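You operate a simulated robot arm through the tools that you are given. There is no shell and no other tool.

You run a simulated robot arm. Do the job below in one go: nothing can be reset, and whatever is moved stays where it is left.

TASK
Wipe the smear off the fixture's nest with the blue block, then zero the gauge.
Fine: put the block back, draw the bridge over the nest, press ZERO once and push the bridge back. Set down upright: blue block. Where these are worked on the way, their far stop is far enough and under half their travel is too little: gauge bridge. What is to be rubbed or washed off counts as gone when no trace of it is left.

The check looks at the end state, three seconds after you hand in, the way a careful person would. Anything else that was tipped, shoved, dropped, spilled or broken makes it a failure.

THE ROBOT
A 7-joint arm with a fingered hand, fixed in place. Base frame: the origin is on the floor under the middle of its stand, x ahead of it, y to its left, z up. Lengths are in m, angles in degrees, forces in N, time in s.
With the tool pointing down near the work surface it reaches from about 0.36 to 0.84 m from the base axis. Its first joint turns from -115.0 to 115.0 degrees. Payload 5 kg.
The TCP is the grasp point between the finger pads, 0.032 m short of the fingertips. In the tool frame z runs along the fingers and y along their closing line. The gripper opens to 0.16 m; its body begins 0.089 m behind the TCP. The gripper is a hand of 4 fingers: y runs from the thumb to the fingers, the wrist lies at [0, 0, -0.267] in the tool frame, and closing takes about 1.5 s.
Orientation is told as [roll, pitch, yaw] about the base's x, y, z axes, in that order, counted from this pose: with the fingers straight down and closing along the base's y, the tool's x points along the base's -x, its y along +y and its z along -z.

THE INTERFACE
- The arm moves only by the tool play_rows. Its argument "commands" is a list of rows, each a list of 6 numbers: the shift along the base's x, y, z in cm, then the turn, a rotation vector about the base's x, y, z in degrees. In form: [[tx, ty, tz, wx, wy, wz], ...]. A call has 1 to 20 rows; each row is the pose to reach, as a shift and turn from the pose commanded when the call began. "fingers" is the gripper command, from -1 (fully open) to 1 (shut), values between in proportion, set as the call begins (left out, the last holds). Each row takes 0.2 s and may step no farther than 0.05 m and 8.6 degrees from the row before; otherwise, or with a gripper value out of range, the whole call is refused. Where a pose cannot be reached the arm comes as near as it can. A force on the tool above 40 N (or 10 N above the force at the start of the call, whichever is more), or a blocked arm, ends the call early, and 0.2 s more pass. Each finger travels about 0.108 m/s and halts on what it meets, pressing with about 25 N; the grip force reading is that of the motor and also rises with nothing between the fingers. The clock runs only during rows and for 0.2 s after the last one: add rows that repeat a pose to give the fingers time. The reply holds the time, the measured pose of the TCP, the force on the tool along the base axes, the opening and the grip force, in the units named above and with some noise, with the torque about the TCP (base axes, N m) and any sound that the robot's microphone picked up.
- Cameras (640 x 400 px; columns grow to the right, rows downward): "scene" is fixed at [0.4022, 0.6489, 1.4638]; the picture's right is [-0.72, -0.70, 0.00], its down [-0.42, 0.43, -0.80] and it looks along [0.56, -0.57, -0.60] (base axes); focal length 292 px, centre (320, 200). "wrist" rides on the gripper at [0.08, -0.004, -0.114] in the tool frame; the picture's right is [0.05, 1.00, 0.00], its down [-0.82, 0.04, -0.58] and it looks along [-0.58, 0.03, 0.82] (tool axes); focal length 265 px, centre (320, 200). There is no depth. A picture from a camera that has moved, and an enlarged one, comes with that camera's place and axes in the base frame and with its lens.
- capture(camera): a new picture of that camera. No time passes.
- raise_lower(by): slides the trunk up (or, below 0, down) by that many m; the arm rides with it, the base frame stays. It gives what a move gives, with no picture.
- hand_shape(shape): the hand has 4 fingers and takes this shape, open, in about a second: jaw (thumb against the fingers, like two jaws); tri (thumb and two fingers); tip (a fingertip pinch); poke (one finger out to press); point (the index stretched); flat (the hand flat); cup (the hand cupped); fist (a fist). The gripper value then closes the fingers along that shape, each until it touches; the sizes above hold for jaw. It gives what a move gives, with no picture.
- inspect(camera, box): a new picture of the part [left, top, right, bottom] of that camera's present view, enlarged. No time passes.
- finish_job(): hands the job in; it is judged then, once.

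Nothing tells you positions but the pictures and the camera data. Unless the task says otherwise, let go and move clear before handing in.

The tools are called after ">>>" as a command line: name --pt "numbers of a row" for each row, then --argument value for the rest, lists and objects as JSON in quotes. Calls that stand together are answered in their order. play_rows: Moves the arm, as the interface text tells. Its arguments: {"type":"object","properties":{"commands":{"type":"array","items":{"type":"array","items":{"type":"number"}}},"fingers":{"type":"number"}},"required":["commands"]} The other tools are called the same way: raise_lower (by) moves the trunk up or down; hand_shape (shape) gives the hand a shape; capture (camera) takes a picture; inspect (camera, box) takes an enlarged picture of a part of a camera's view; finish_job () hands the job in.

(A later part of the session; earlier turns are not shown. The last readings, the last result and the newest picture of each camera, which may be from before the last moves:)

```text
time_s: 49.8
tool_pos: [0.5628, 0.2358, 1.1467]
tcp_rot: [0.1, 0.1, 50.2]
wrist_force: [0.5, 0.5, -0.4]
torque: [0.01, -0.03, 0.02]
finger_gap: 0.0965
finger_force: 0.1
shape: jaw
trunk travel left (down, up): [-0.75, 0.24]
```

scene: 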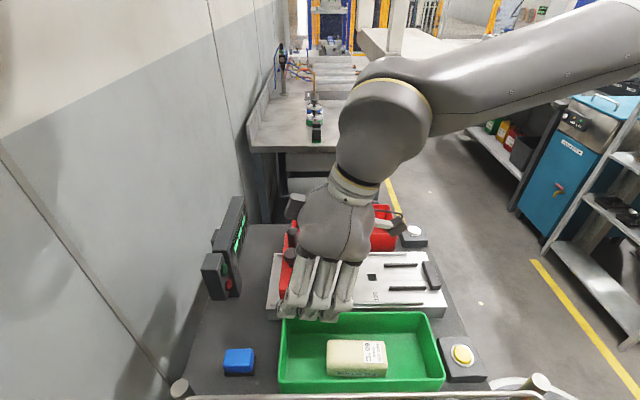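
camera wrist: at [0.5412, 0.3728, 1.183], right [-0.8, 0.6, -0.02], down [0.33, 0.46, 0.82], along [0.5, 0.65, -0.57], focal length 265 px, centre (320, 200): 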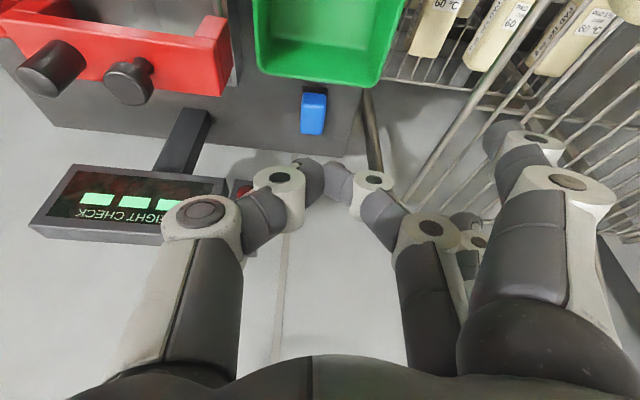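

The hand is vertical again at (0.56, 0.24, 1.15). Now I turn it by -95° so that it closes along the fixture's long axis (thumb towards the robot).

>>> play_rows --pt "0 0 0 0 0 -8" --pt "0 0 0 0 0 -16" --pt "0 0 0 0 0 -24" --pt "0 0 0 0 0 -32" --pt "0 0 0 0 0 -40" --pt "0 0 0 0 0 -48" --pt "0 0 0 0 0 -56" --pt "0 0 0 0 0 -64" --pt "0 0 0 0 0 -72" --pt "0 0 0 0 0 -80" --pt "0 0 0 0 0 -88" --pt "0 0 0 0 0 -95" --pt "0 0 0 0 0 -95"

>>> capture --camera "wrist"

>>> capture --camera "scene"

```text
time_s: 52.6
tool_pos: [0.5612, 0.2326, 1.1419]
tcp_rot: [0.0, 0.0, -45.2]
wrist_force: [0.1, -0.5, -0.6]
torque: [0.04, 0.02, 0.05]
finger_gap: 0.0965
finger_force: 0.0
shape: jaw
trunk travel left (down, up): [-0.75, 0.24]
```

```text
taken
camera wrist: at [0.501, 0.2877, 1.2553], right [0.67, 0.74, 0.0], down [0.61, -0.55, 0.58], along [0.43, -0.39, -0.82], focal length 265 px, centre (320, 200)
```

wrist: 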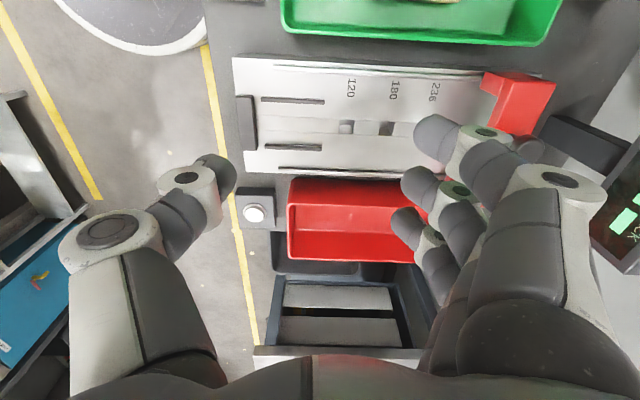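

```text
taken
```

scene: 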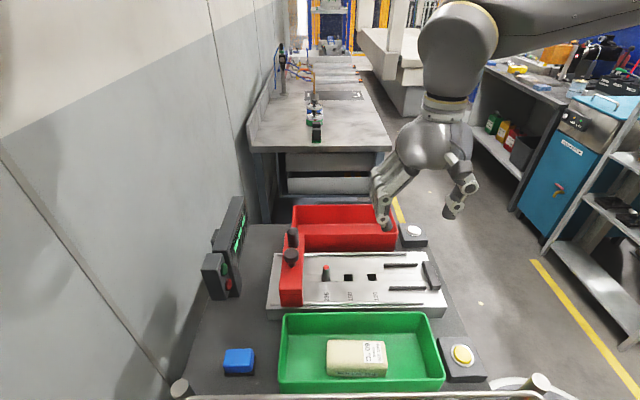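

>>> inspect --camera "scene" --box '[350, 90, 500, 230]'

>>> hand_shape --shape "poke"

>>> inspect --camera "scene" --box '[350, 90, 500, 230]'

>>> capture --camera "wrist"

```text
2.86 times, centred on (425, 160) of scene
camera zoom: at [0.4022, 0.6489, 1.4638], right [-0.72, -0.7, 0.0], down [-0.42, 0.43, -0.8], along [0.56, -0.57, -0.6], focal length 834 px, centre (20, 314)
```

zoom: 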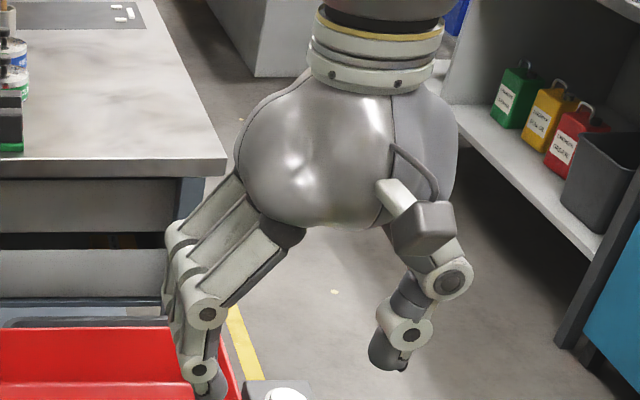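

```text
time_s: 53.5
tool_pos: [0.5605, 0.2326, 1.142]
tcp_rot: [-0.1, 0.0, -45.0]
wrist_force: [-0.5, 0.1, -0.1]
torque: [0.0, 0.02, 0.0]
finger_gap: 0.0001
finger_force: 0.1
shape: poke
trunk travel left (down, up): [-0.75, 0.24]
```

```text
2.86 times, centred on (425, 160) of scene
camera zoom: at [0.4022, 0.6489, 1.4638], right [-0.72, -0.7, 0.0], down [-0.42, 0.43, -0.8], along [0.56, -0.57, -0.6], focal length 834 px, centre (20, 314)
```

zoom: 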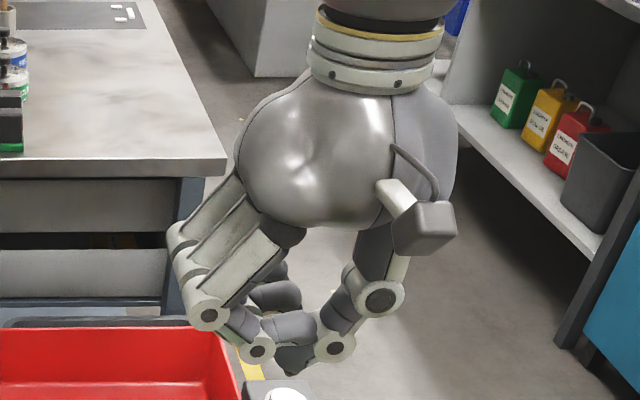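

```text
taken
camera wrist: at [0.5009, 0.2877, 1.2553], right [0.67, 0.74, 0.0], down [0.61, -0.55, 0.58], along [0.43, -0.39, -0.82], focal length 265 px, centre (320, 200)
```

wrist: 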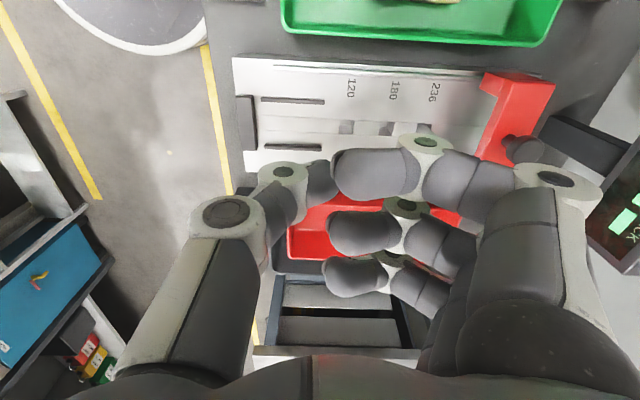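

In "poke" the thumb tip points straight down on the tool axis (≈32 mm past the TCP) with the other fingers tucked ~45 mm higher: ideal for both hooking behind the beam and pressing ZERO. I'll turn back to yaw 45° and then tilt outwards 20° to reach behind the bridge.

>>> play_rows --pt "0 0 0 0 0 8.2" --pt "0 0 0 0 0 16.4" --pt "0 0 0 0 0 24.6" --pt "0 0 0 0 0 32.8" --pt "0 0 0 0 0 41" --pt "0 0 0 0 0 49.2" --pt "0 0 0 0 0 57.4" --pt "0 0 0 0 0 65.6" --pt "0 0 0 0 0 73.8" --pt "0 0 0 0 0 82" --pt "0 0 0 0 0 90" --pt "0 0 0 0 0 90"

>>> play_rows --pt "2 2 -1 5 -5 0" --pt "5 4.5 -2.5 10 -10 0" --pt "8 7 -4 14.14 -14.14 0" --pt "11 9.5 -5 14.14 -14.14 0" --pt "14 12.5 -6 14.14 -14.14 0" --pt "14 12.5 -6 14.14 -14.14 0"

>>> capture --camera "wrist"

>>> capture --camera "scene"

```text
time_s: 56.1
tool_pos: [0.5621, 0.2328, 1.143]
tcp_rot: [0.2, 0.0, 45.1]
wrist_force: [0.0, -0.4, 0.3]
torque: [0.01, -0.03, 0.03]
finger_gap: 0.0
finger_force: 0.2
shape: poke
trunk travel left (down, up): [-0.75, 0.24]
```

```text
time_s: 57.5
tool_pos: [0.7024, 0.3605, 1.084]
tcp_rot: [0.0, -20.0, 44.9]
wrist_force: [-0.1, 0.9, -0.2]
torque: [-0.01, 0.02, -0.01]
finger_gap: 0.0
finger_force: 0.0
shape: poke
trunk travel left (down, up): [-0.75, 0.24]
```

```text
taken
camera wrist: at [0.6235, 0.2767, 1.163], right [-0.74, 0.67, -0.02], down [0.37, 0.43, 0.82], along [0.56, 0.6, -0.57], focal length 265 px, centre (320, 200)
```

wrist: 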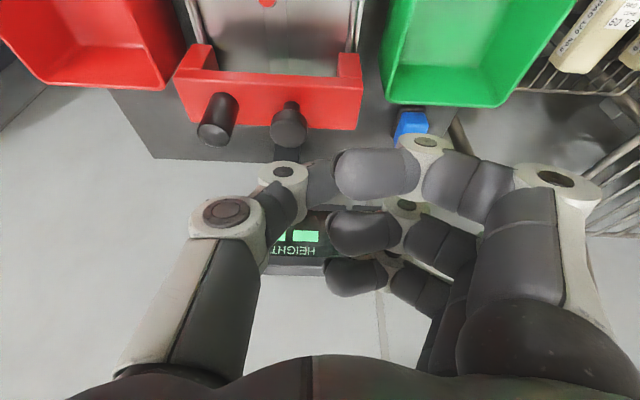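

```text
taken
```

scene: 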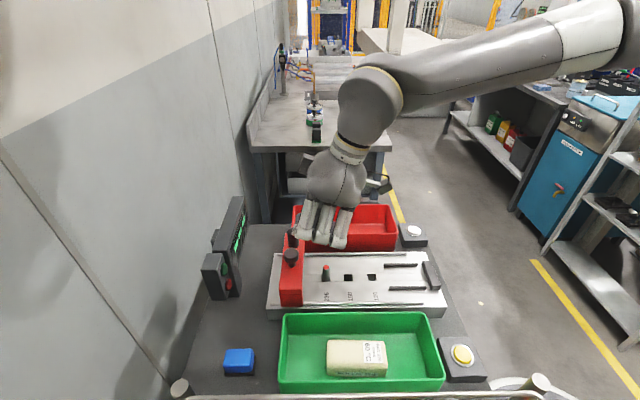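

>>> inspect --camera "wrist" --box '[160, 20, 440, 190]'

>>> inspect --camera "scene" --box '[190, 180, 390, 320]'

```text
2.29 times, centred on (300, 105) of wrist
camera zoom: at [0.6235, 0.2767, 1.163], right [-0.74, 0.67, -0.02], down [0.37, 0.43, 0.82], along [0.56, 0.6, -0.57], focal length 607 px, centre (366, 417)
```

zoom: 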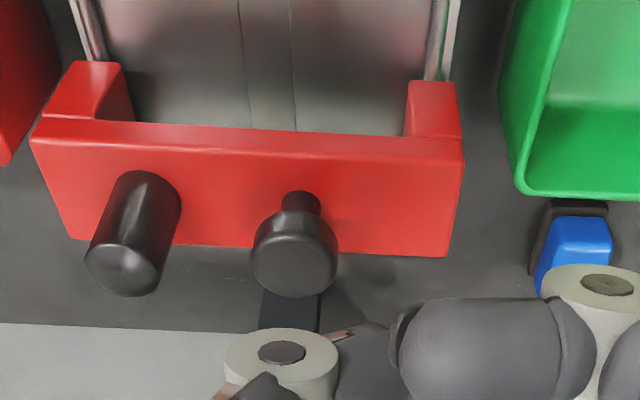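

```text
2.86 times, centred on (290, 250) of scene
camera zoom: at [0.4022, 0.6489, 1.4638], right [-0.72, -0.7, 0.0], down [-0.42, 0.43, -0.8], along [0.56, -0.57, -0.6], focal length 834 px, centre (406, 57)
```

zoom: 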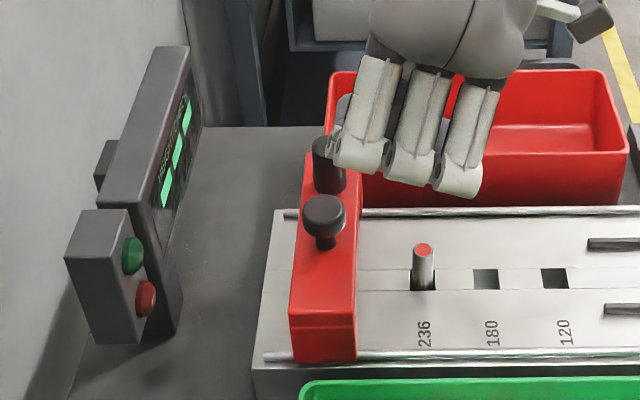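

Refined: beam back face at f≈0.825, its top at z≈0.941, open end at g≈-0.205. I'll move over behind the beam at z≈1.06 (beside the knob), then look.

>>> play_rows --pt "1.9 2.2 -0.5 0 0 0" --pt "3.9 4.5 -1.5 0 0 0" --pt "5.77 6.73 -2.4 0 0 0" --pt "5.77 6.73 -2.4 0 0 0"

>>> capture --camera "wrist"

>>> inspect --camera "scene" --box '[190, 160, 390, 320]'

```text
time_s: 58.5
tool_pos: [0.7571, 0.4244, 1.0584]
tcp_rot: [0.0, -20.0, 45.0]
wrist_force: [-0.2, 0.0, 0.5]
torque: [0.02, 0.02, -0.01]
finger_gap: 0.0
finger_force: 0.0
shape: poke
trunk travel left (down, up): [-0.75, 0.24]
```

```text
taken
camera wrist: at [0.679, 0.3422, 1.1366], right [-0.74, 0.67, -0.02], down [0.37, 0.43, 0.82], along [0.56, 0.6, -0.57], focal length 265 px, centre (320, 200)
```

wrist: 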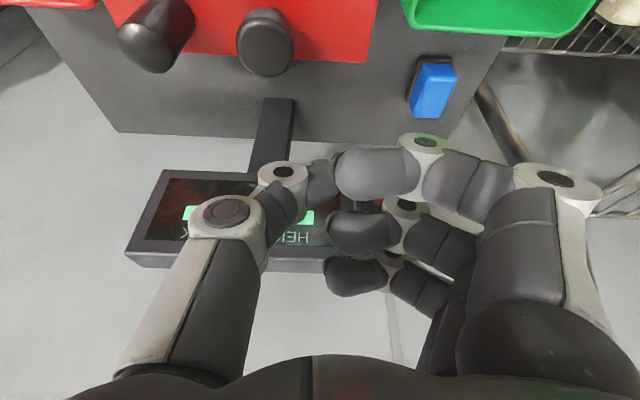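

```text
2.50 times, centred on (290, 240) of scene
camera zoom: at [0.4022, 0.6489, 1.4638], right [-0.72, -0.7, 0.0], down [-0.42, 0.43, -0.8], along [0.56, -0.57, -0.6], focal length 729 px, centre (395, 100)
```

zoom: 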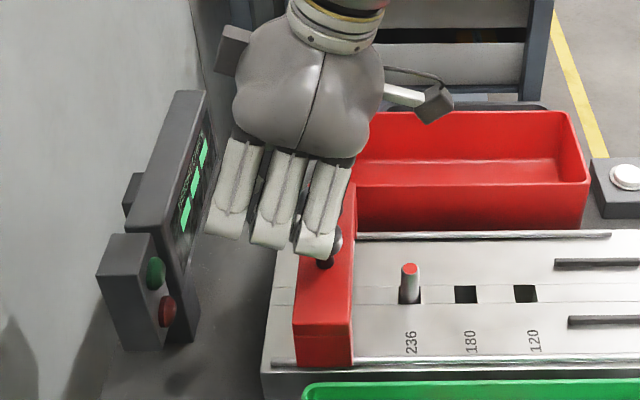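

The gauge face is at f≈0.915, well clear of the hand. I'll shift 5 mm outward and descend so the thumb tip goes ~2 cm below the beam's top, behind it.

>>> play_rows --pt "0.35 0.35 -1 0 0 0" --pt "0.35 0.35 -3 0 0 0" --pt "0.35 0.35 -5 0 0 0" --pt "0.35 0.35 -7 0 0 0" --pt "0.35 0.35 -8 0 0 0" --pt "0.35 0.35 -8 0 0 0"

>>> inspect --camera "scene" --box '[210, 190, 350, 310]'

>>> capture --camera "wrist"

```text
time_s: 59.9
tool_pos: [0.7628, 0.4318, 0.9769]
tcp_rot: [0.0, -20.1, 45.1]
wrist_force: [0.5, 0.0, -0.4]
torque: [0.02, -0.01, -0.01]
finger_gap: 0.0
finger_force: 0.2
shape: poke
trunk travel left (down, up): [-0.75, 0.24]
```

```text
3.33 times, centred on (280, 250) of scene
camera zoom: at [0.4022, 0.6489, 1.4638], right [-0.72, -0.7, 0.0], down [-0.42, 0.43, -0.8], along [0.56, -0.57, -0.6], focal length 973 px, centre (453, 33)
```

zoom: 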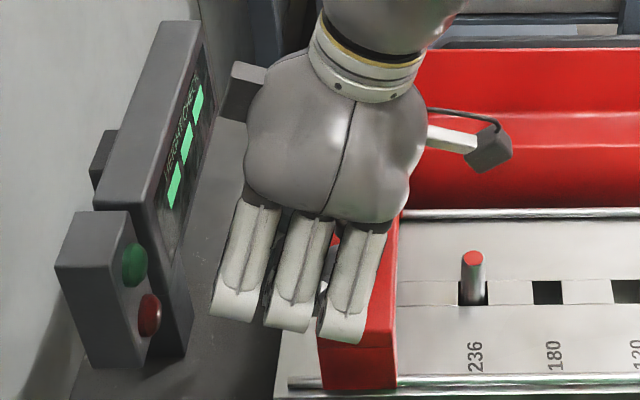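

```text
taken
camera wrist: at [0.6839, 0.3475, 1.0555], right [-0.74, 0.67, -0.02], down [0.37, 0.43, 0.82], along [0.56, 0.6, -0.57], focal length 265 px, centre (320, 200)
```

wrist: 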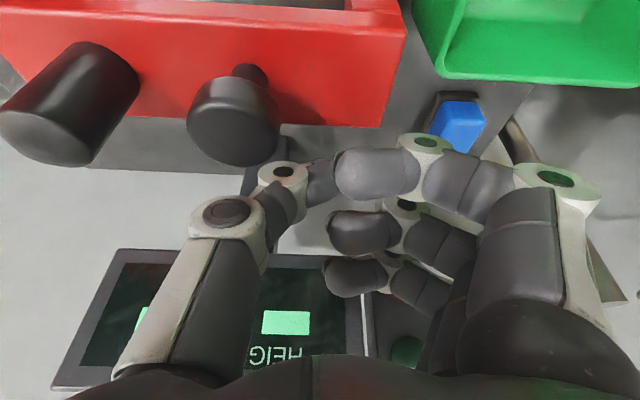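

Thumb is behind the beam with nothing touching. Lowering the last 1.7 cm, then I'll begin drawing towards the robot in small steps.

>>> play_rows --pt "0 0 -0.8 0 0 0" --pt "0 0 -1.7 0 0 0" --pt "0 0 -1.7 0 0 0"

>>> inspect --camera "wrist" --box '[200, 60, 480, 240]'

>>> inspect --camera "scene" --box '[210, 190, 350, 310]'

```text
time_s: 60.7
tool_pos: [0.7626, 0.4291, 0.9627]
tcp_rot: [0.0, -20.1, 44.9]
wrist_force: [-0.7, 0.3, -0.5]
torque: [0.02, -0.01, 0.0]
finger_gap: 0.0
finger_force: 0.0
shape: poke
trunk travel left (down, up): [-0.75, 0.24]
```

```text
2.22 times, centred on (340, 150) of wrist
camera zoom: at [0.6851, 0.3464, 1.0405], right [-0.74, 0.67, -0.02], down [0.37, 0.43, 0.82], along [0.56, 0.6, -0.57], focal length 590 px, centre (276, 311)
```

zoom: 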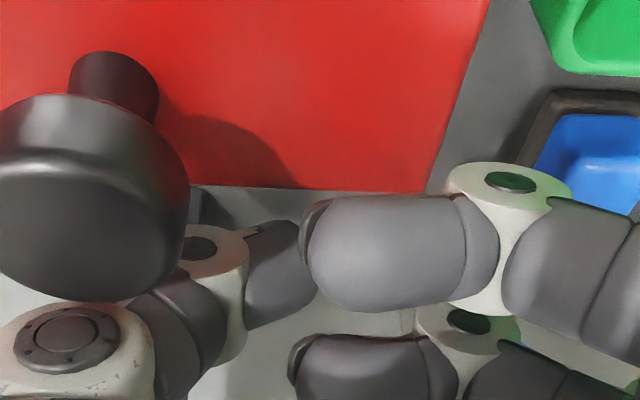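

```text
3.33 times, centred on (280, 250) of scene
camera zoom: at [0.4022, 0.6489, 1.4638], right [-0.72, -0.7, 0.0], down [-0.42, 0.43, -0.8], along [0.56, -0.57, -0.6], focal length 973 px, centre (453, 33)
```

zoom: 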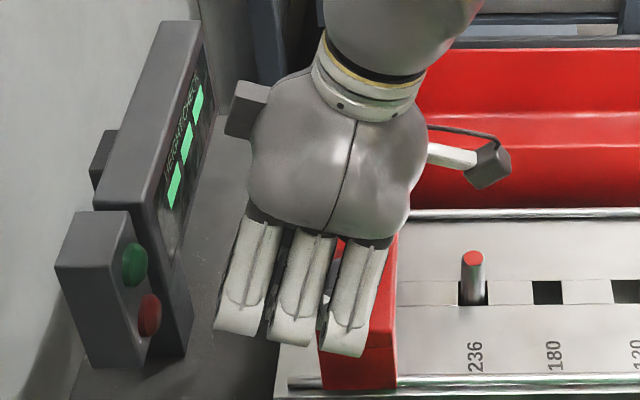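

>>> play_rows --pt "0 0 -0.8 0 0 0" --pt "0 0 -0.8 0 0 0" --pt "-0.4 -0.4 -0.8 0 0 0" --pt "-0.8 -0.8 -0.8 0 0 0" --pt "-1.2 -1.2 -0.8 0 0 0" --pt "-1.6 -1.6 -0.8 0 0 0" --pt "-2.0 -2.0 -0.8 0 0 0"

>>> inspect --camera "scene" --box '[210, 190, 350, 310]'

>>> inspect --camera "wrist" --box '[200, 60, 480, 240]'

```text
time_s: 62.3
tool_pos: [0.742, 0.4108, 0.953]
tcp_rot: [0.1, -20.0, 45.0]
wrist_force: [0.7, 0.5, 0.4]
torque: [-0.05, 0.02, 0.01]
finger_gap: 0.0
finger_force: 0.1
shape: poke
trunk travel left (down, up): [-0.75, 0.24]
```

```text
3.33 times, centred on (280, 250) of scene
camera zoom: at [0.4022, 0.6489, 1.4638], right [-0.72, -0.7, 0.0], down [-0.42, 0.43, -0.8], along [0.56, -0.57, -0.6], focal length 973 px, centre (453, 33)
```

zoom: 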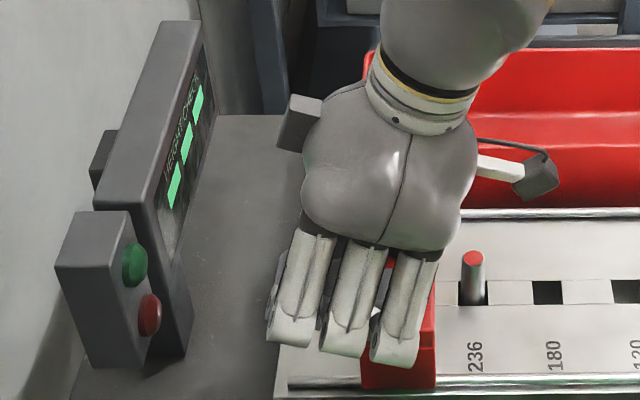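

```text
2.22 times, centred on (340, 150) of wrist
camera zoom: at [0.6635, 0.3273, 1.0317], right [-0.74, 0.67, -0.02], down [0.37, 0.43, 0.82], along [0.56, 0.6, -0.57], focal length 590 px, centre (276, 311)
```

zoom: 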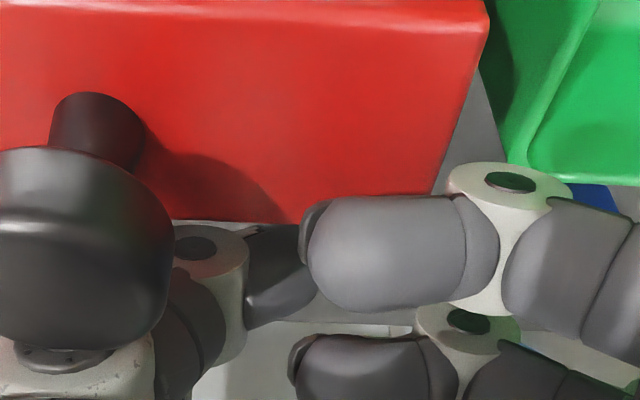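

The bridge follows easily. Continuing to draw it along the rails at an even, slow pace.

>>> play_rows --pt "-0.7 -0.7 0 0 0 0" --pt "-1.4 -1.4 0 0 0 0" --pt "-2.1 -2.1 0 0 0 0" --pt "-2.8 -2.8 0 0 0 0" --pt "-3.5 -3.5 0 0 0 0" --pt "-4.2 -4.2 0 0 0 0" --pt "-4.9 -4.9 0 0 0 0" --pt "-5.6 -5.6 0 0 0 0" --pt "-6.3 -6.3 0 0 0 0" --pt "-7.0 -7.0 0 0 0 0"

>>> capture --camera "scene"

>>> inspect --camera "wrist" --box '[200, 60, 480, 240]'

```text
time_s: 64.5
tool_pos: [0.6731, 0.3359, 0.9542]
tcp_rot: [0.0, -20.1, 45.0]
wrist_force: [0.4, 0.4, 2.0]
torque: [0.0, -0.01, 0.02]
finger_gap: 0.0
finger_force: 0.1
shape: poke
trunk travel left (down, up): [-0.75, 0.24]
```

```text
taken
```

scene: 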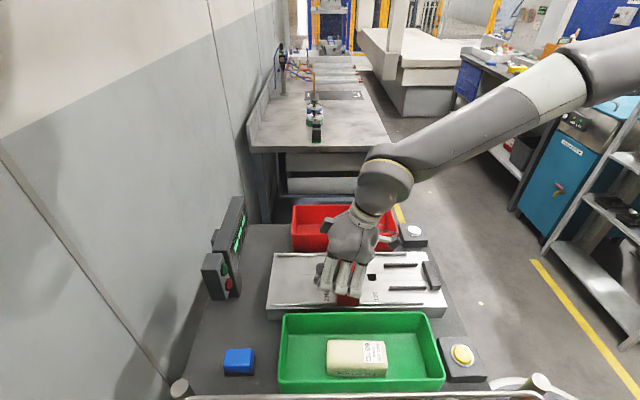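

```text
2.22 times, centred on (340, 150) of wrist
camera zoom: at [0.5947, 0.2544, 1.0322], right [-0.74, 0.67, -0.02], down [0.37, 0.43, 0.82], along [0.56, 0.6, -0.57], focal length 590 px, centre (276, 311)
```

zoom: 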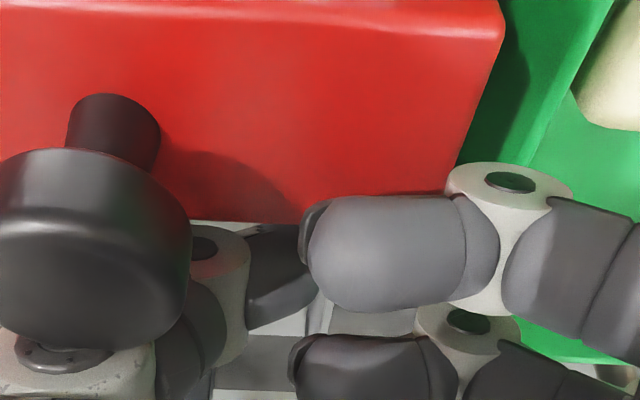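

Passing the pin without resistance. Continuing towards the nest.

>>> play_rows --pt "-0.7 -0.66 0 0 0 0" --pt "-1.4 -1.32 0 0 0 0" --pt "-2.1 -1.98 0 0 0 0" --pt "-2.8 -2.64 0 0 0 0" --pt "-3.5 -3.3 0 0 0 0" --pt "-4.2 -3.96 0 0 0 0" --pt "-4.9 -4.62 0 0 0 0" --pt "-5.6 -5.3 0 0 0 0" --pt "-6.3 -5.95 0 0 0 0" --pt "-7.0 -6.6 0 0 0 0"

>>> capture --camera "scene"

>>> capture --camera "wrist"

```text
time_s: 66.7
tool_pos: [0.6036, 0.2737, 0.9525]
tcp_rot: [0.0, -20.0, 45.1]
wrist_force: [4.8, 3.6, 0.6]
torque: [-0.13, 0.14, 0.25]
finger_gap: 0.0001
finger_force: 0.1
shape: poke
trunk travel left (down, up): [-0.75, 0.24]
```

```text
taken
```

scene: 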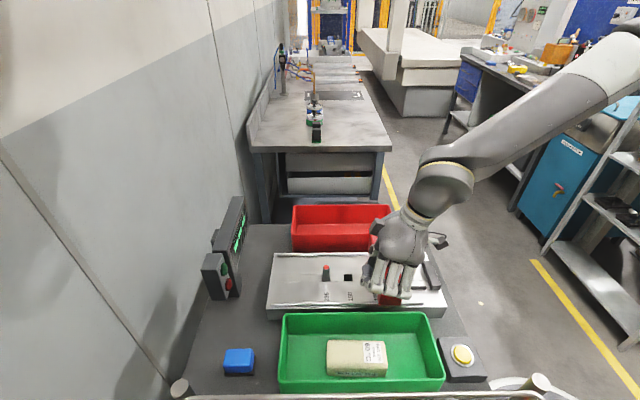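

```text
taken
camera wrist: at [0.5247, 0.1907, 1.0308], right [-0.74, 0.67, -0.02], down [0.37, 0.43, 0.82], along [0.56, 0.6, -0.57], focal length 265 px, centre (320, 200)
```

wrist: 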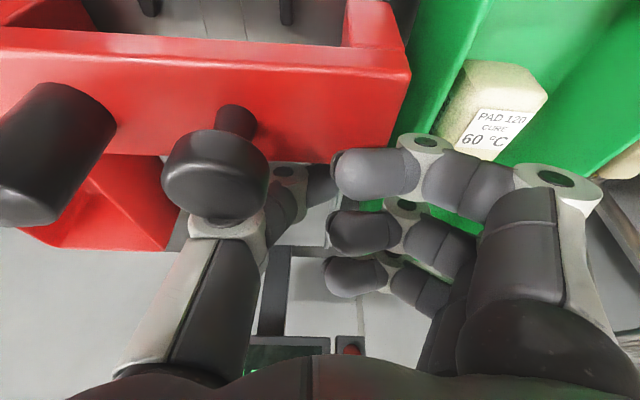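

About 21 cm drawn and a little resistance now (~6 N); perhaps the stop is near. I'll pull on in small steps and watch the force.

>>> play_rows --pt "-0.35 -0.35 0 0 0 0" --pt "-0.7 -0.7 0 0 0 0" --pt "-1.05 -1.05 0 0 0 0" --pt "-1.4 -1.4 0 0 0 0"

>>> inspect --camera "scene" --box '[310, 200, 470, 320]'

```text
time_s: 67.3
tool_pos: [0.602, 0.2718, 0.9562]
tcp_rot: [-0.4, -20.9, 45.8]
wrist_force: [16.4, 15.2, -3.8]
torque: [-0.22, 0.44, 0.86]
finger_gap: 0.0003
finger_force: 0.1
shape: poke
trunk travel left (down, up): [-0.75, 0.24]
stopped in row 3: the force on the tool passed its limit at 46 N (the readings are from after the stop); the commanded pose is now the measured one
```

```text
3.33 times, centred on (390, 260) of scene
camera zoom: at [0.4022, 0.6489, 1.4638], right [-0.72, -0.7, 0.0], down [-0.42, 0.43, -0.8], along [0.56, -0.57, -0.6], focal length 973 px, centre (87, 0)
```

zoom: 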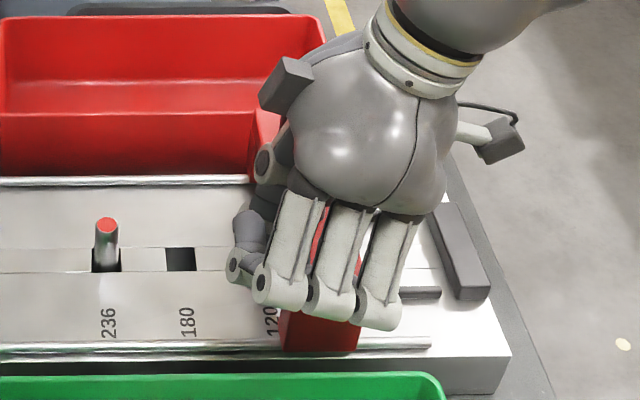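

That's the hard stop (46 N, beam now over the 120 end of the nest). I'll back off from the beam, rise clear, and check where the bridge stands.

>>> play_rows --pt "0.6 0.6 0 0 0 0" --pt "1.2 1.2 0 0 0 0" --pt "1.2 1.2 3 0 0 0" --pt "1.2 1.2 7 0 0 0" --pt "1.2 1.2 11 0 0 0" --pt "1.2 1.2 15 0 0 0" --pt "0 0 18 0 0 0" --pt "-3 -3 20 0 0 0" --pt "-6 -6 20 0 0 0" --pt "-6 -6 20 0 0 0"

>>> capture --camera "scene"

>>> capture --camera "wrist"

>>> inspect --camera "scene" --box '[310, 200, 470, 320]'

```text
time_s: 69.5
tool_pos: [0.5405, 0.2098, 1.1535]
tcp_rot: [-0.2, -20.6, 45.5]
wrist_force: [0.1, 0.1, 0.2]
torque: [-0.01, 0.02, -0.03]
finger_gap: 0.0003
finger_force: 0.0
shape: poke
trunk travel left (down, up): [-0.75, 0.24]
```

```text
taken
```

scene: 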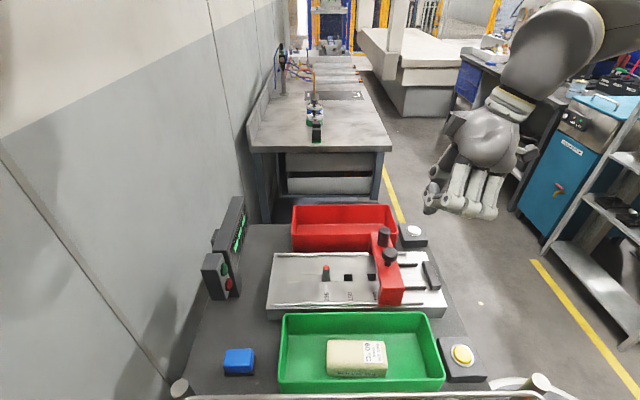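

```text
taken
camera wrist: at [0.4614, 0.1256, 1.2312], right [-0.75, 0.67, -0.02], down [0.36, 0.43, 0.83], along [0.56, 0.61, -0.56], focal length 265 px, centre (320, 200)
```

wrist: 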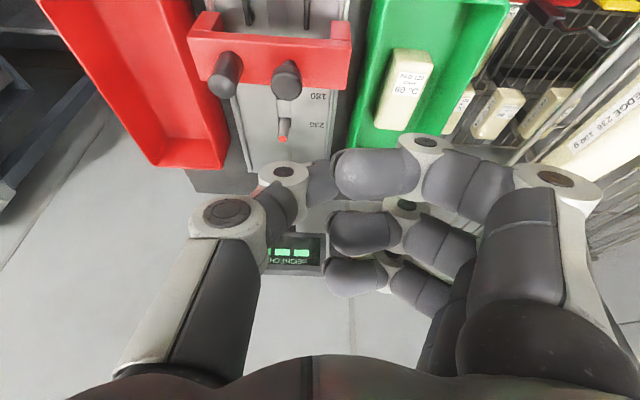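

```text
3.33 times, centred on (390, 260) of scene
camera zoom: at [0.4022, 0.6489, 1.4638], right [-0.72, -0.7, 0.0], down [-0.42, 0.43, -0.8], along [0.56, -0.57, -0.6], focal length 973 px, centre (87, 0)
```

zoom: 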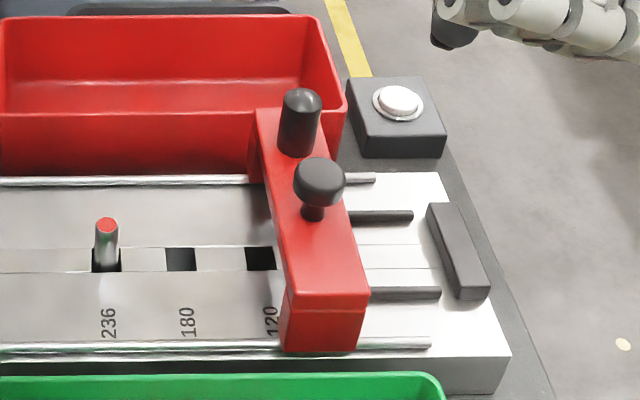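

The bridge now stands over the nest at its stop. Let me check the gauge display now and locate the ZERO button precisely.

>>> inspect --camera "wrist" --box '[240, 220, 340, 280]'

>>> inspect --camera "scene" --box '[190, 185, 260, 305]'

>>> inspect --camera "scene" --box '[390, 210, 440, 250]'

```text
6.40 times, centred on (290, 250) of wrist
camera zoom: at [0.4614, 0.1256, 1.2312], right [-0.75, 0.67, -0.02], down [0.36, 0.43, 0.83], along [0.56, 0.61, -0.56], focal length 1699 px, centre (512, -120)
```

zoom: 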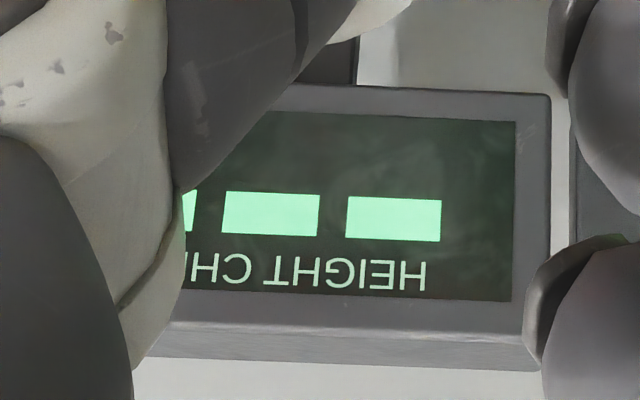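

```text
3.33 times, centred on (225, 245) of scene
camera zoom: at [0.4022, 0.6489, 1.4638], right [-0.72, -0.7, 0.0], down [-0.42, 0.43, -0.8], along [0.56, -0.57, -0.6], focal length 973 px, centre (637, 50)
```

zoom: 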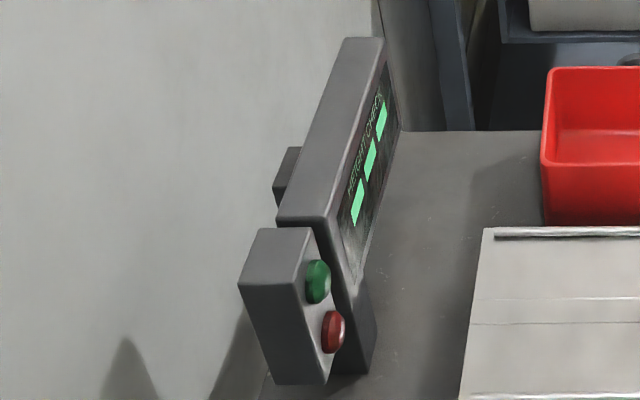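

```text
10.00 times, centred on (415, 230) of scene
camera zoom: at [0.4022, 0.6489, 1.4638], right [-0.72, -0.7, 0.0], down [-0.42, 0.43, -0.8], along [0.56, -0.57, -0.6], focal length 2918 px, centre (-630, -100)
```

zoom: 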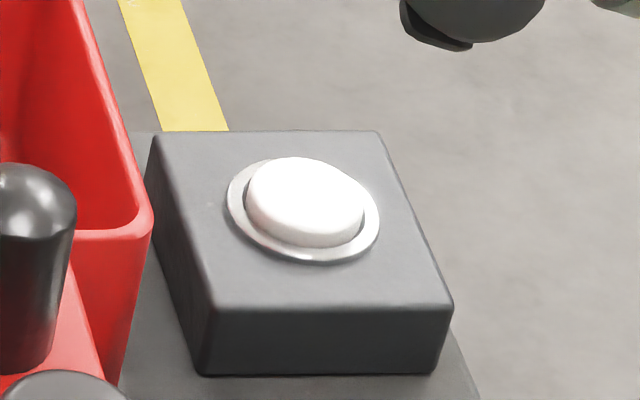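

The display is unchanged (dashes). Now I move over to the ZERO button with the hand vertical again, stopping high to refine its position.

>>> play_rows --pt "1.5 -3.2 0 -4.9 4.8 0" --pt "3.0 -6.5 -1 -9.8 9.6 0" --pt "4.6 -9.8 -3 -14.7 14.4 0" --pt "6.2 -13 -5 -14.7 14.4 0" --pt "7.8 -16.3 -7 -14.7 14.4 0" --pt "9.4 -19.5 -8.5 -14.7 14.4 0" --pt "11.15 -22.78 -9.5 -14.7 14.4 0" --pt "11.15 -22.78 -9.5 -14.7 14.4 0"

>>> capture --camera "wrist"

>>> inspect --camera "scene" --box '[350, 150, 500, 270]'

```text
time_s: 71.3
tool_pos: [0.6484, -0.019, 1.0631]
tcp_rot: [-0.3, 0.0, 45.6]
wrist_force: [0.9, 0.5, 0.3]
torque: [-0.02, 0.0, -0.02]
finger_gap: 0.0
finger_force: 0.1
shape: poke
trunk travel left (down, up): [-0.75, 0.24]
```

```text
taken
camera wrist: at [0.5939, -0.0783, 1.1751], right [-0.75, 0.66, -0.01], down [0.54, 0.61, 0.58], along [0.39, 0.43, -0.82], focal length 265 px, centre (320, 200)
```

wrist: 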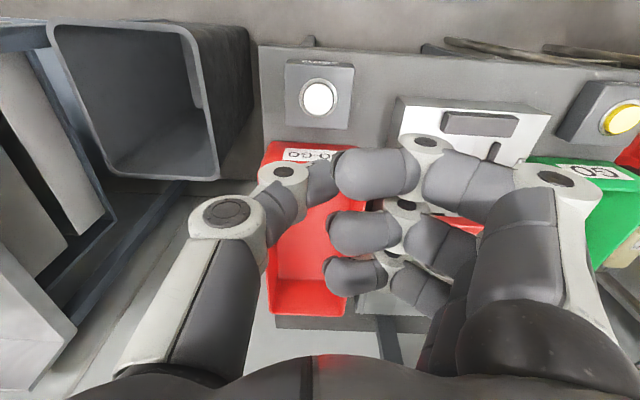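

```text
3.33 times, centred on (425, 210) of scene
camera zoom: at [0.4022, 0.6489, 1.4638], right [-0.72, -0.7, 0.0], down [-0.42, 0.43, -0.8], along [0.56, -0.57, -0.6], focal length 973 px, centre (-30, 167)
```

zoom: 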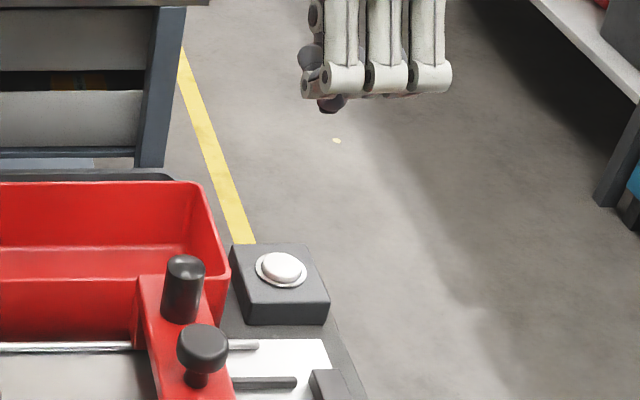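

The button is directly under the TCP (cap ≈35 mm wide, top at z≈0.86). I'll go down to just above it.

>>> play_rows --pt "0.2 0 -4 0 0 0" --pt "0.2 0 -8 0 0 0" --pt "0.2 0 -11 0 0 0" --pt "0.2 0 -13.5 0 0 0" --pt "0.2 0 -15 0 0 0" --pt "0.2 0 -15 0 0 0"

>>> inspect --camera "scene" --box '[370, 180, 460, 260]'

>>> capture --camera "wrist"

```text
time_s: 72.7
tool_pos: [0.6504, -0.0168, 0.9106]
tcp_rot: [-0.3, -0.1, 45.4]
wrist_force: [0.6, -0.3, -0.1]
torque: [-0.02, -0.01, 0.01]
finger_gap: 0.0001
finger_force: 0.0
shape: poke
trunk travel left (down, up): [-0.75, 0.24]
```

```text
5.00 times, centred on (415, 220) of scene
camera zoom: at [0.4022, 0.6489, 1.4638], right [-0.72, -0.7, 0.0], down [-0.42, 0.43, -0.8], along [0.56, -0.57, -0.6], focal length 1459 px, centre (-155, 100)
```

zoom: 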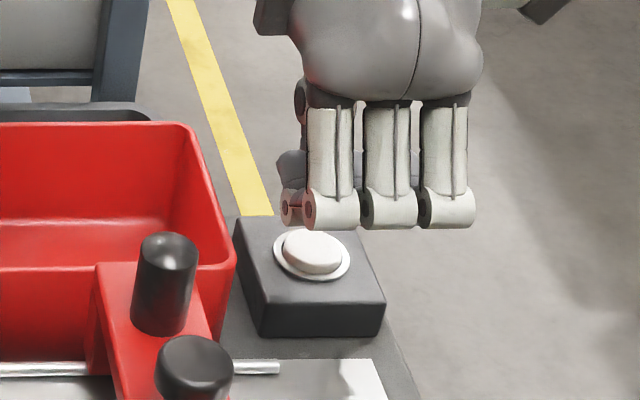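

```text
taken
camera wrist: at [0.5966, -0.0769, 1.0238], right [-0.75, 0.66, 0.0], down [0.54, 0.61, 0.58], along [0.39, 0.43, -0.82], focal length 265 px, centre (320, 200)
```

wrist: 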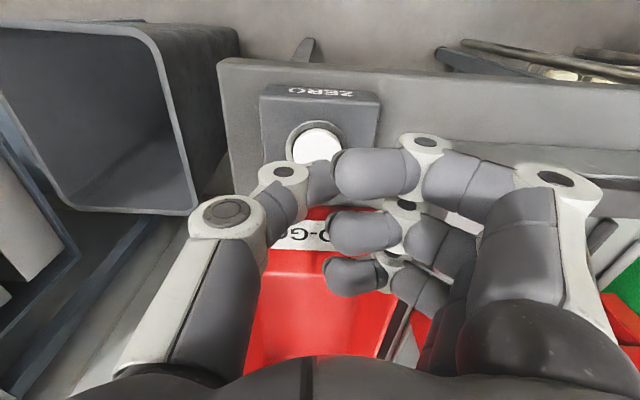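

Centred just above ZERO. Lowering slowly until I feel the button.

>>> play_rows --pt "-0.1 -0.1 -0.6 0 0 0" --pt "-0.1 -0.1 -1.0 0 0 0" --pt "-0.1 -0.1 -1.4 0 0 0" --pt "-0.1 -0.1 -1.4 0 0 0"

>>> inspect --camera "scene" --box '[370, 180, 460, 260]'

>>> inspect --camera "wrist" --box '[240, 80, 400, 220]'

```text
time_s: 73.7
tool_pos: [0.6501, -0.019, 0.8964]
tcp_rot: [-0.3, -0.1, 45.5]
wrist_force: [0.1, 0.3, -0.6]
torque: [-0.01, -0.02, 0.01]
finger_gap: 0.0001
finger_force: 0.1
shape: poke
trunk travel left (down, up): [-0.75, 0.24]
```

```text
5.00 times, centred on (415, 220) of scene
camera zoom: at [0.4022, 0.6489, 1.4638], right [-0.72, -0.7, 0.0], down [-0.42, 0.43, -0.8], along [0.56, -0.57, -0.6], focal length 1459 px, centre (-155, 100)
```

zoom: 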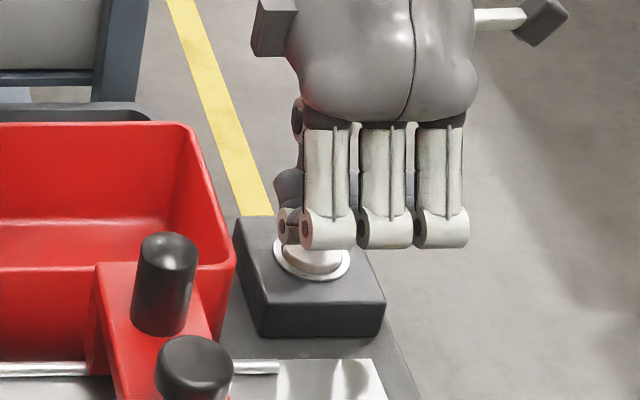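

```text
2.86 times, centred on (320, 150) of wrist
camera zoom: at [0.5963, -0.0782, 1.009], right [-0.75, 0.66, 0.0], down [0.54, 0.61, 0.58], along [0.39, 0.43, -0.82], focal length 758 px, centre (320, 343)
```

zoom: 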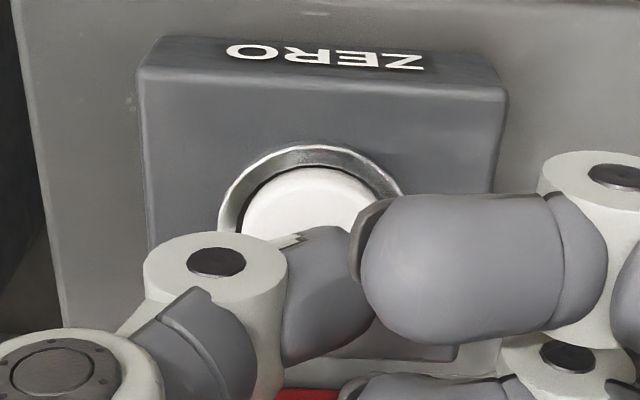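

No contact yet; the thumb tip is ~6 mm off-centre on the cap. I'll correct that and keep lowering in 2 mm steps.

>>> play_rows --pt "-0.05 -0.55 0 0 0 0" --pt "-0.05 -0.55 -0.2 0 0 0" --pt "-0.05 -0.55 -0.4 0 0 0" --pt "-0.05 -0.55 -0.4 0 0 0"

>>> inspect --camera "wrist" --box '[240, 80, 400, 220]'

```text
time_s: 74.7
tool_pos: [0.6503, -0.0262, 0.8922]
tcp_rot: [-0.2, -0.1, 45.5]
wrist_force: [-0.5, 0.6, -0.4]
torque: [-0.02, 0.01, 0.01]
finger_gap: 0.0003
finger_force: 0.0
shape: poke
trunk travel left (down, up): [-0.75, 0.24]
```

```text
2.86 times, centred on (320, 150) of wrist
camera zoom: at [0.5959, -0.0846, 1.0056], right [-0.75, 0.66, 0.0], down [0.54, 0.61, 0.58], along [0.39, 0.43, -0.82], focal length 758 px, centre (320, 343)
```

zoom: 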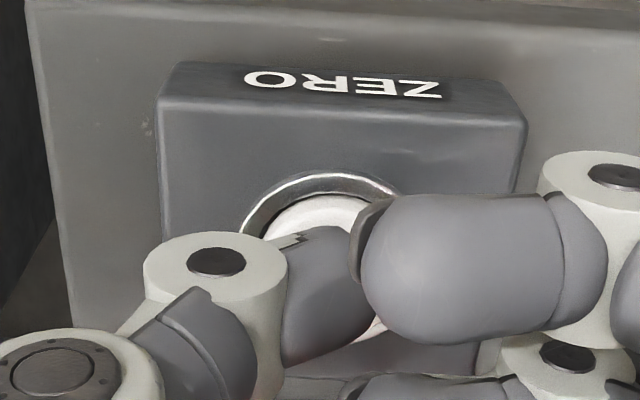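

Well centred now. Continuing down in small steps.

>>> play_rows --pt "0 0 -0.15 0 0 0" --pt "0 0 -0.3 0 0 0" --pt "0 0 -0.3 0 0 0"

```text
time_s: 75.5
tool_pos: [0.6507, -0.0245, 0.8888]
tcp_rot: [-0.3, -0.1, 45.5]
wrist_force: [0.1, -0.7, 1.2]
torque: [-0.01, 0.01, 0.01]
finger_gap: 0.0
finger_force: 0.0
shape: poke
trunk travel left (down, up): [-0.75, 0.24]
heard: click
```

I heard a click, so ZERO has actuated. I'll check the display before letting go.

>>> inspect --camera "scene" --box '[190, 185, 260, 305]'

>>> inspect --camera "scene" --box '[370, 180, 460, 260]'

```text
3.33 times, centred on (225, 245) of scene
camera zoom: at [0.4022, 0.6489, 1.4638], right [-0.72, -0.7, 0.0], down [-0.42, 0.43, -0.8], along [0.56, -0.57, -0.6], focal length 973 px, centre (637, 50)
```

zoom: 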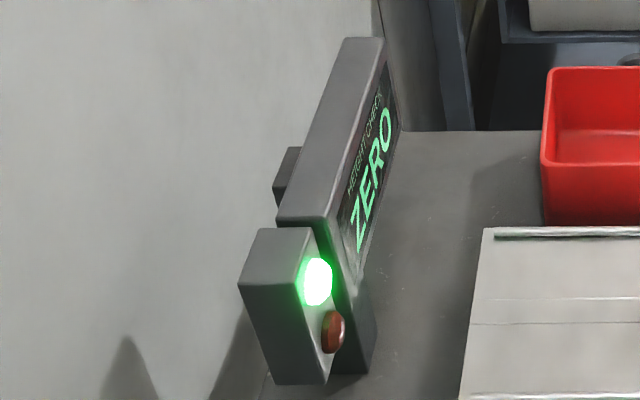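

```text
5.00 times, centred on (415, 220) of scene
camera zoom: at [0.4022, 0.6489, 1.4638], right [-0.72, -0.7, 0.0], down [-0.42, 0.43, -0.8], along [0.56, -0.57, -0.6], focal length 1459 px, centre (-155, 100)
```

zoom: 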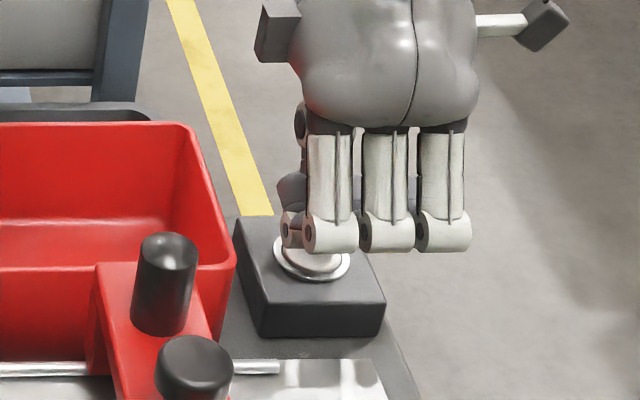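

The display reads "ZERO" and the green lamp is lit. I lift straight off the button.

>>> play_rows --pt "0 0 2 0 0 0" --pt "0 0 5 0 0 0" --pt "0 0 9 0 0 0" --pt "0 0 13 0 0 0" --pt "0 0 17 0 0 0" --pt "0 0 20 0 0 0" --pt "0 0 20 0 0 0"

>>> inspect --camera "scene" --box '[190, 185, 260, 305]'

>>> capture --camera "scene"

```text
time_s: 77.1
tool_pos: [0.6517, -0.0248, 1.0917]
tcp_rot: [-0.1, -0.2, 45.5]
wrist_force: [-0.8, -0.2, 0.0]
torque: [0.02, -0.01, 0.02]
finger_gap: 0.0
finger_force: 0.0
shape: poke
trunk travel left (down, up): [-0.75, 0.24]
```

```text
3.33 times, centred on (225, 245) of scene
camera zoom: at [0.4022, 0.6489, 1.4638], right [-0.72, -0.7, 0.0], down [-0.42, 0.43, -0.8], along [0.56, -0.57, -0.6], focal length 973 px, centre (637, 50)
```

zoom: 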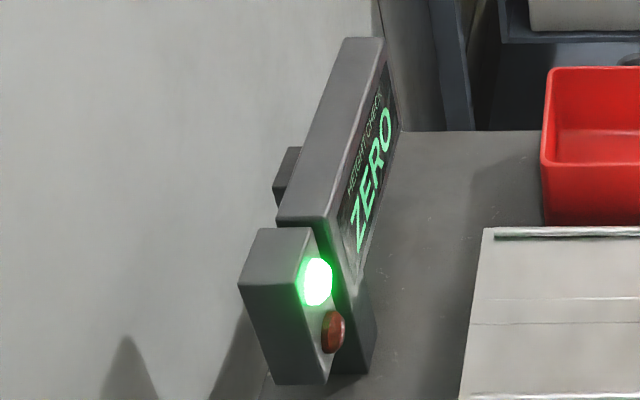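

```text
taken
```

scene: 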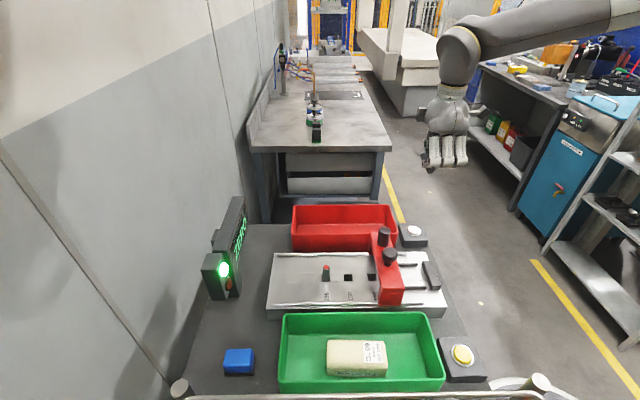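

ZERO stays on the display with the green lamp lit. Now for pushing the bridge back: I'll bring the thumb in front of the beam (tilted outward 20° again), first hovering.

>>> play_rows --pt "-1.5 3.2 0 4.8 -4.8 0" --pt "-3.1 6.4 0 9.6 -9.6 0" --pt "-4.7 9.7 0 14.14 -14.14 0" --pt "-6.3 12.9 0 14.14 -14.14 0" --pt "-7.9 16.2 0 14.14 -14.14 0" --pt "-9.5 19.4 0 14.14 -14.14 0" --pt "-11.08 22.63 -1 14.14 -14.14 0" --pt "-11.08 22.63 -1 14.14 -14.14 0"

>>> capture --camera "wrist"

>>> inspect --camera "scene" --box '[330, 160, 490, 320]'

```text
time_s: 78.9
tool_pos: [0.5401, 0.1983, 1.0795]
tcp_rot: [-0.5, -20.1, 45.5]
wrist_force: [0.2, -0.5, 0.3]
torque: [0.02, 0.05, 0.0]
finger_gap: 0.0001
finger_force: 0.1
shape: poke
trunk travel left (down, up): [-0.75, 0.24]
```

```text
taken
camera wrist: at [0.461, 0.1162, 1.1578], right [-0.74, 0.67, -0.03], down [0.36, 0.44, 0.82], along [0.56, 0.6, -0.57], focal length 265 px, centre (320, 200)
```

wrist: 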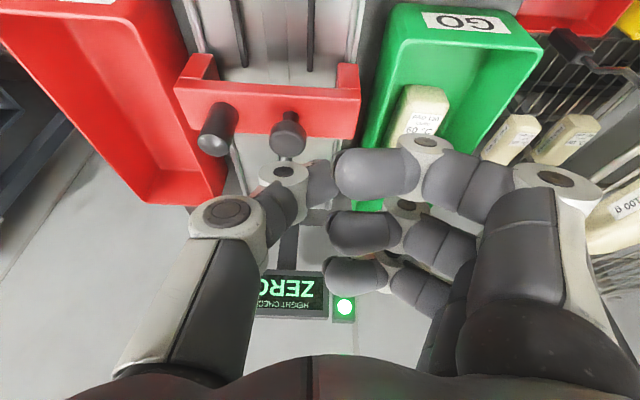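

```text
2.50 times, centred on (410, 240) of scene
camera zoom: at [0.4022, 0.6489, 1.4638], right [-0.72, -0.7, 0.0], down [-0.42, 0.43, -0.8], along [0.56, -0.57, -0.6], focal length 729 px, centre (95, 100)
```

zoom: 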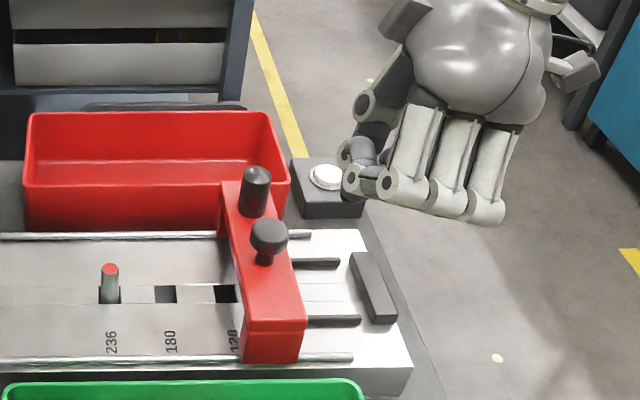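

Display visibly shows ZERO. The beam front is at f≈0.547; I'll step back 1 cm and lower the thumb in front of it.

>>> play_rows --pt "-0.5 -0.5 0 0 0 0" --pt "-1 -1 -3 0 0 0" --pt "-1 -1 -6 0 0 0" --pt "-1 -1 -9 0 0 0" --pt "-1 -1 -11.5 0 0 0" --pt "-1 -1 -12.5 0 0 0" --pt "-1 -1 -12.5 0 0 0"

>>> capture --camera "wrist"

>>> inspect --camera "scene" --box '[330, 190, 470, 310]'

```text
time_s: 80.5
tool_pos: [0.5308, 0.1912, 0.9549]
tcp_rot: [-0.4, -20.1, 45.5]
wrist_force: [0.6, -0.8, 0.9]
torque: [0.04, 0.04, -0.01]
finger_gap: 0.0
finger_force: 0.0
shape: poke
trunk travel left (down, up): [-0.75, 0.24]
```

```text
taken
camera wrist: at [0.4511, 0.1087, 1.0333], right [-0.75, 0.67, -0.02], down [0.36, 0.44, 0.82], along [0.56, 0.6, -0.57], focal length 265 px, centre (320, 200)
```

wrist: 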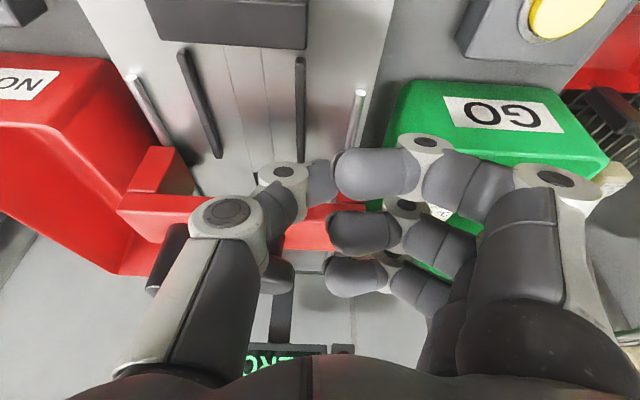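

```text
3.33 times, centred on (400, 250) of scene
camera zoom: at [0.4022, 0.6489, 1.4638], right [-0.72, -0.7, 0.0], down [-0.42, 0.43, -0.8], along [0.56, -0.57, -0.6], focal length 973 px, centre (53, 33)
```

zoom: 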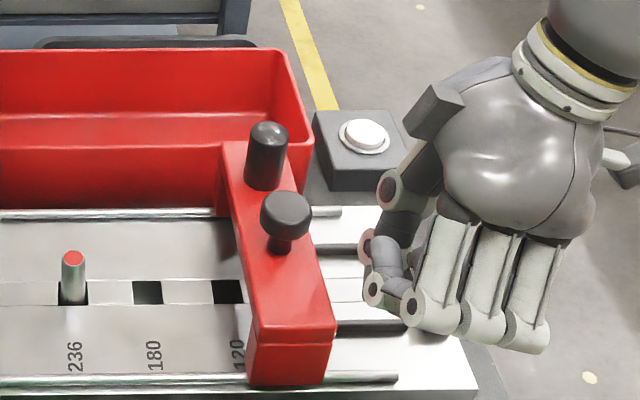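

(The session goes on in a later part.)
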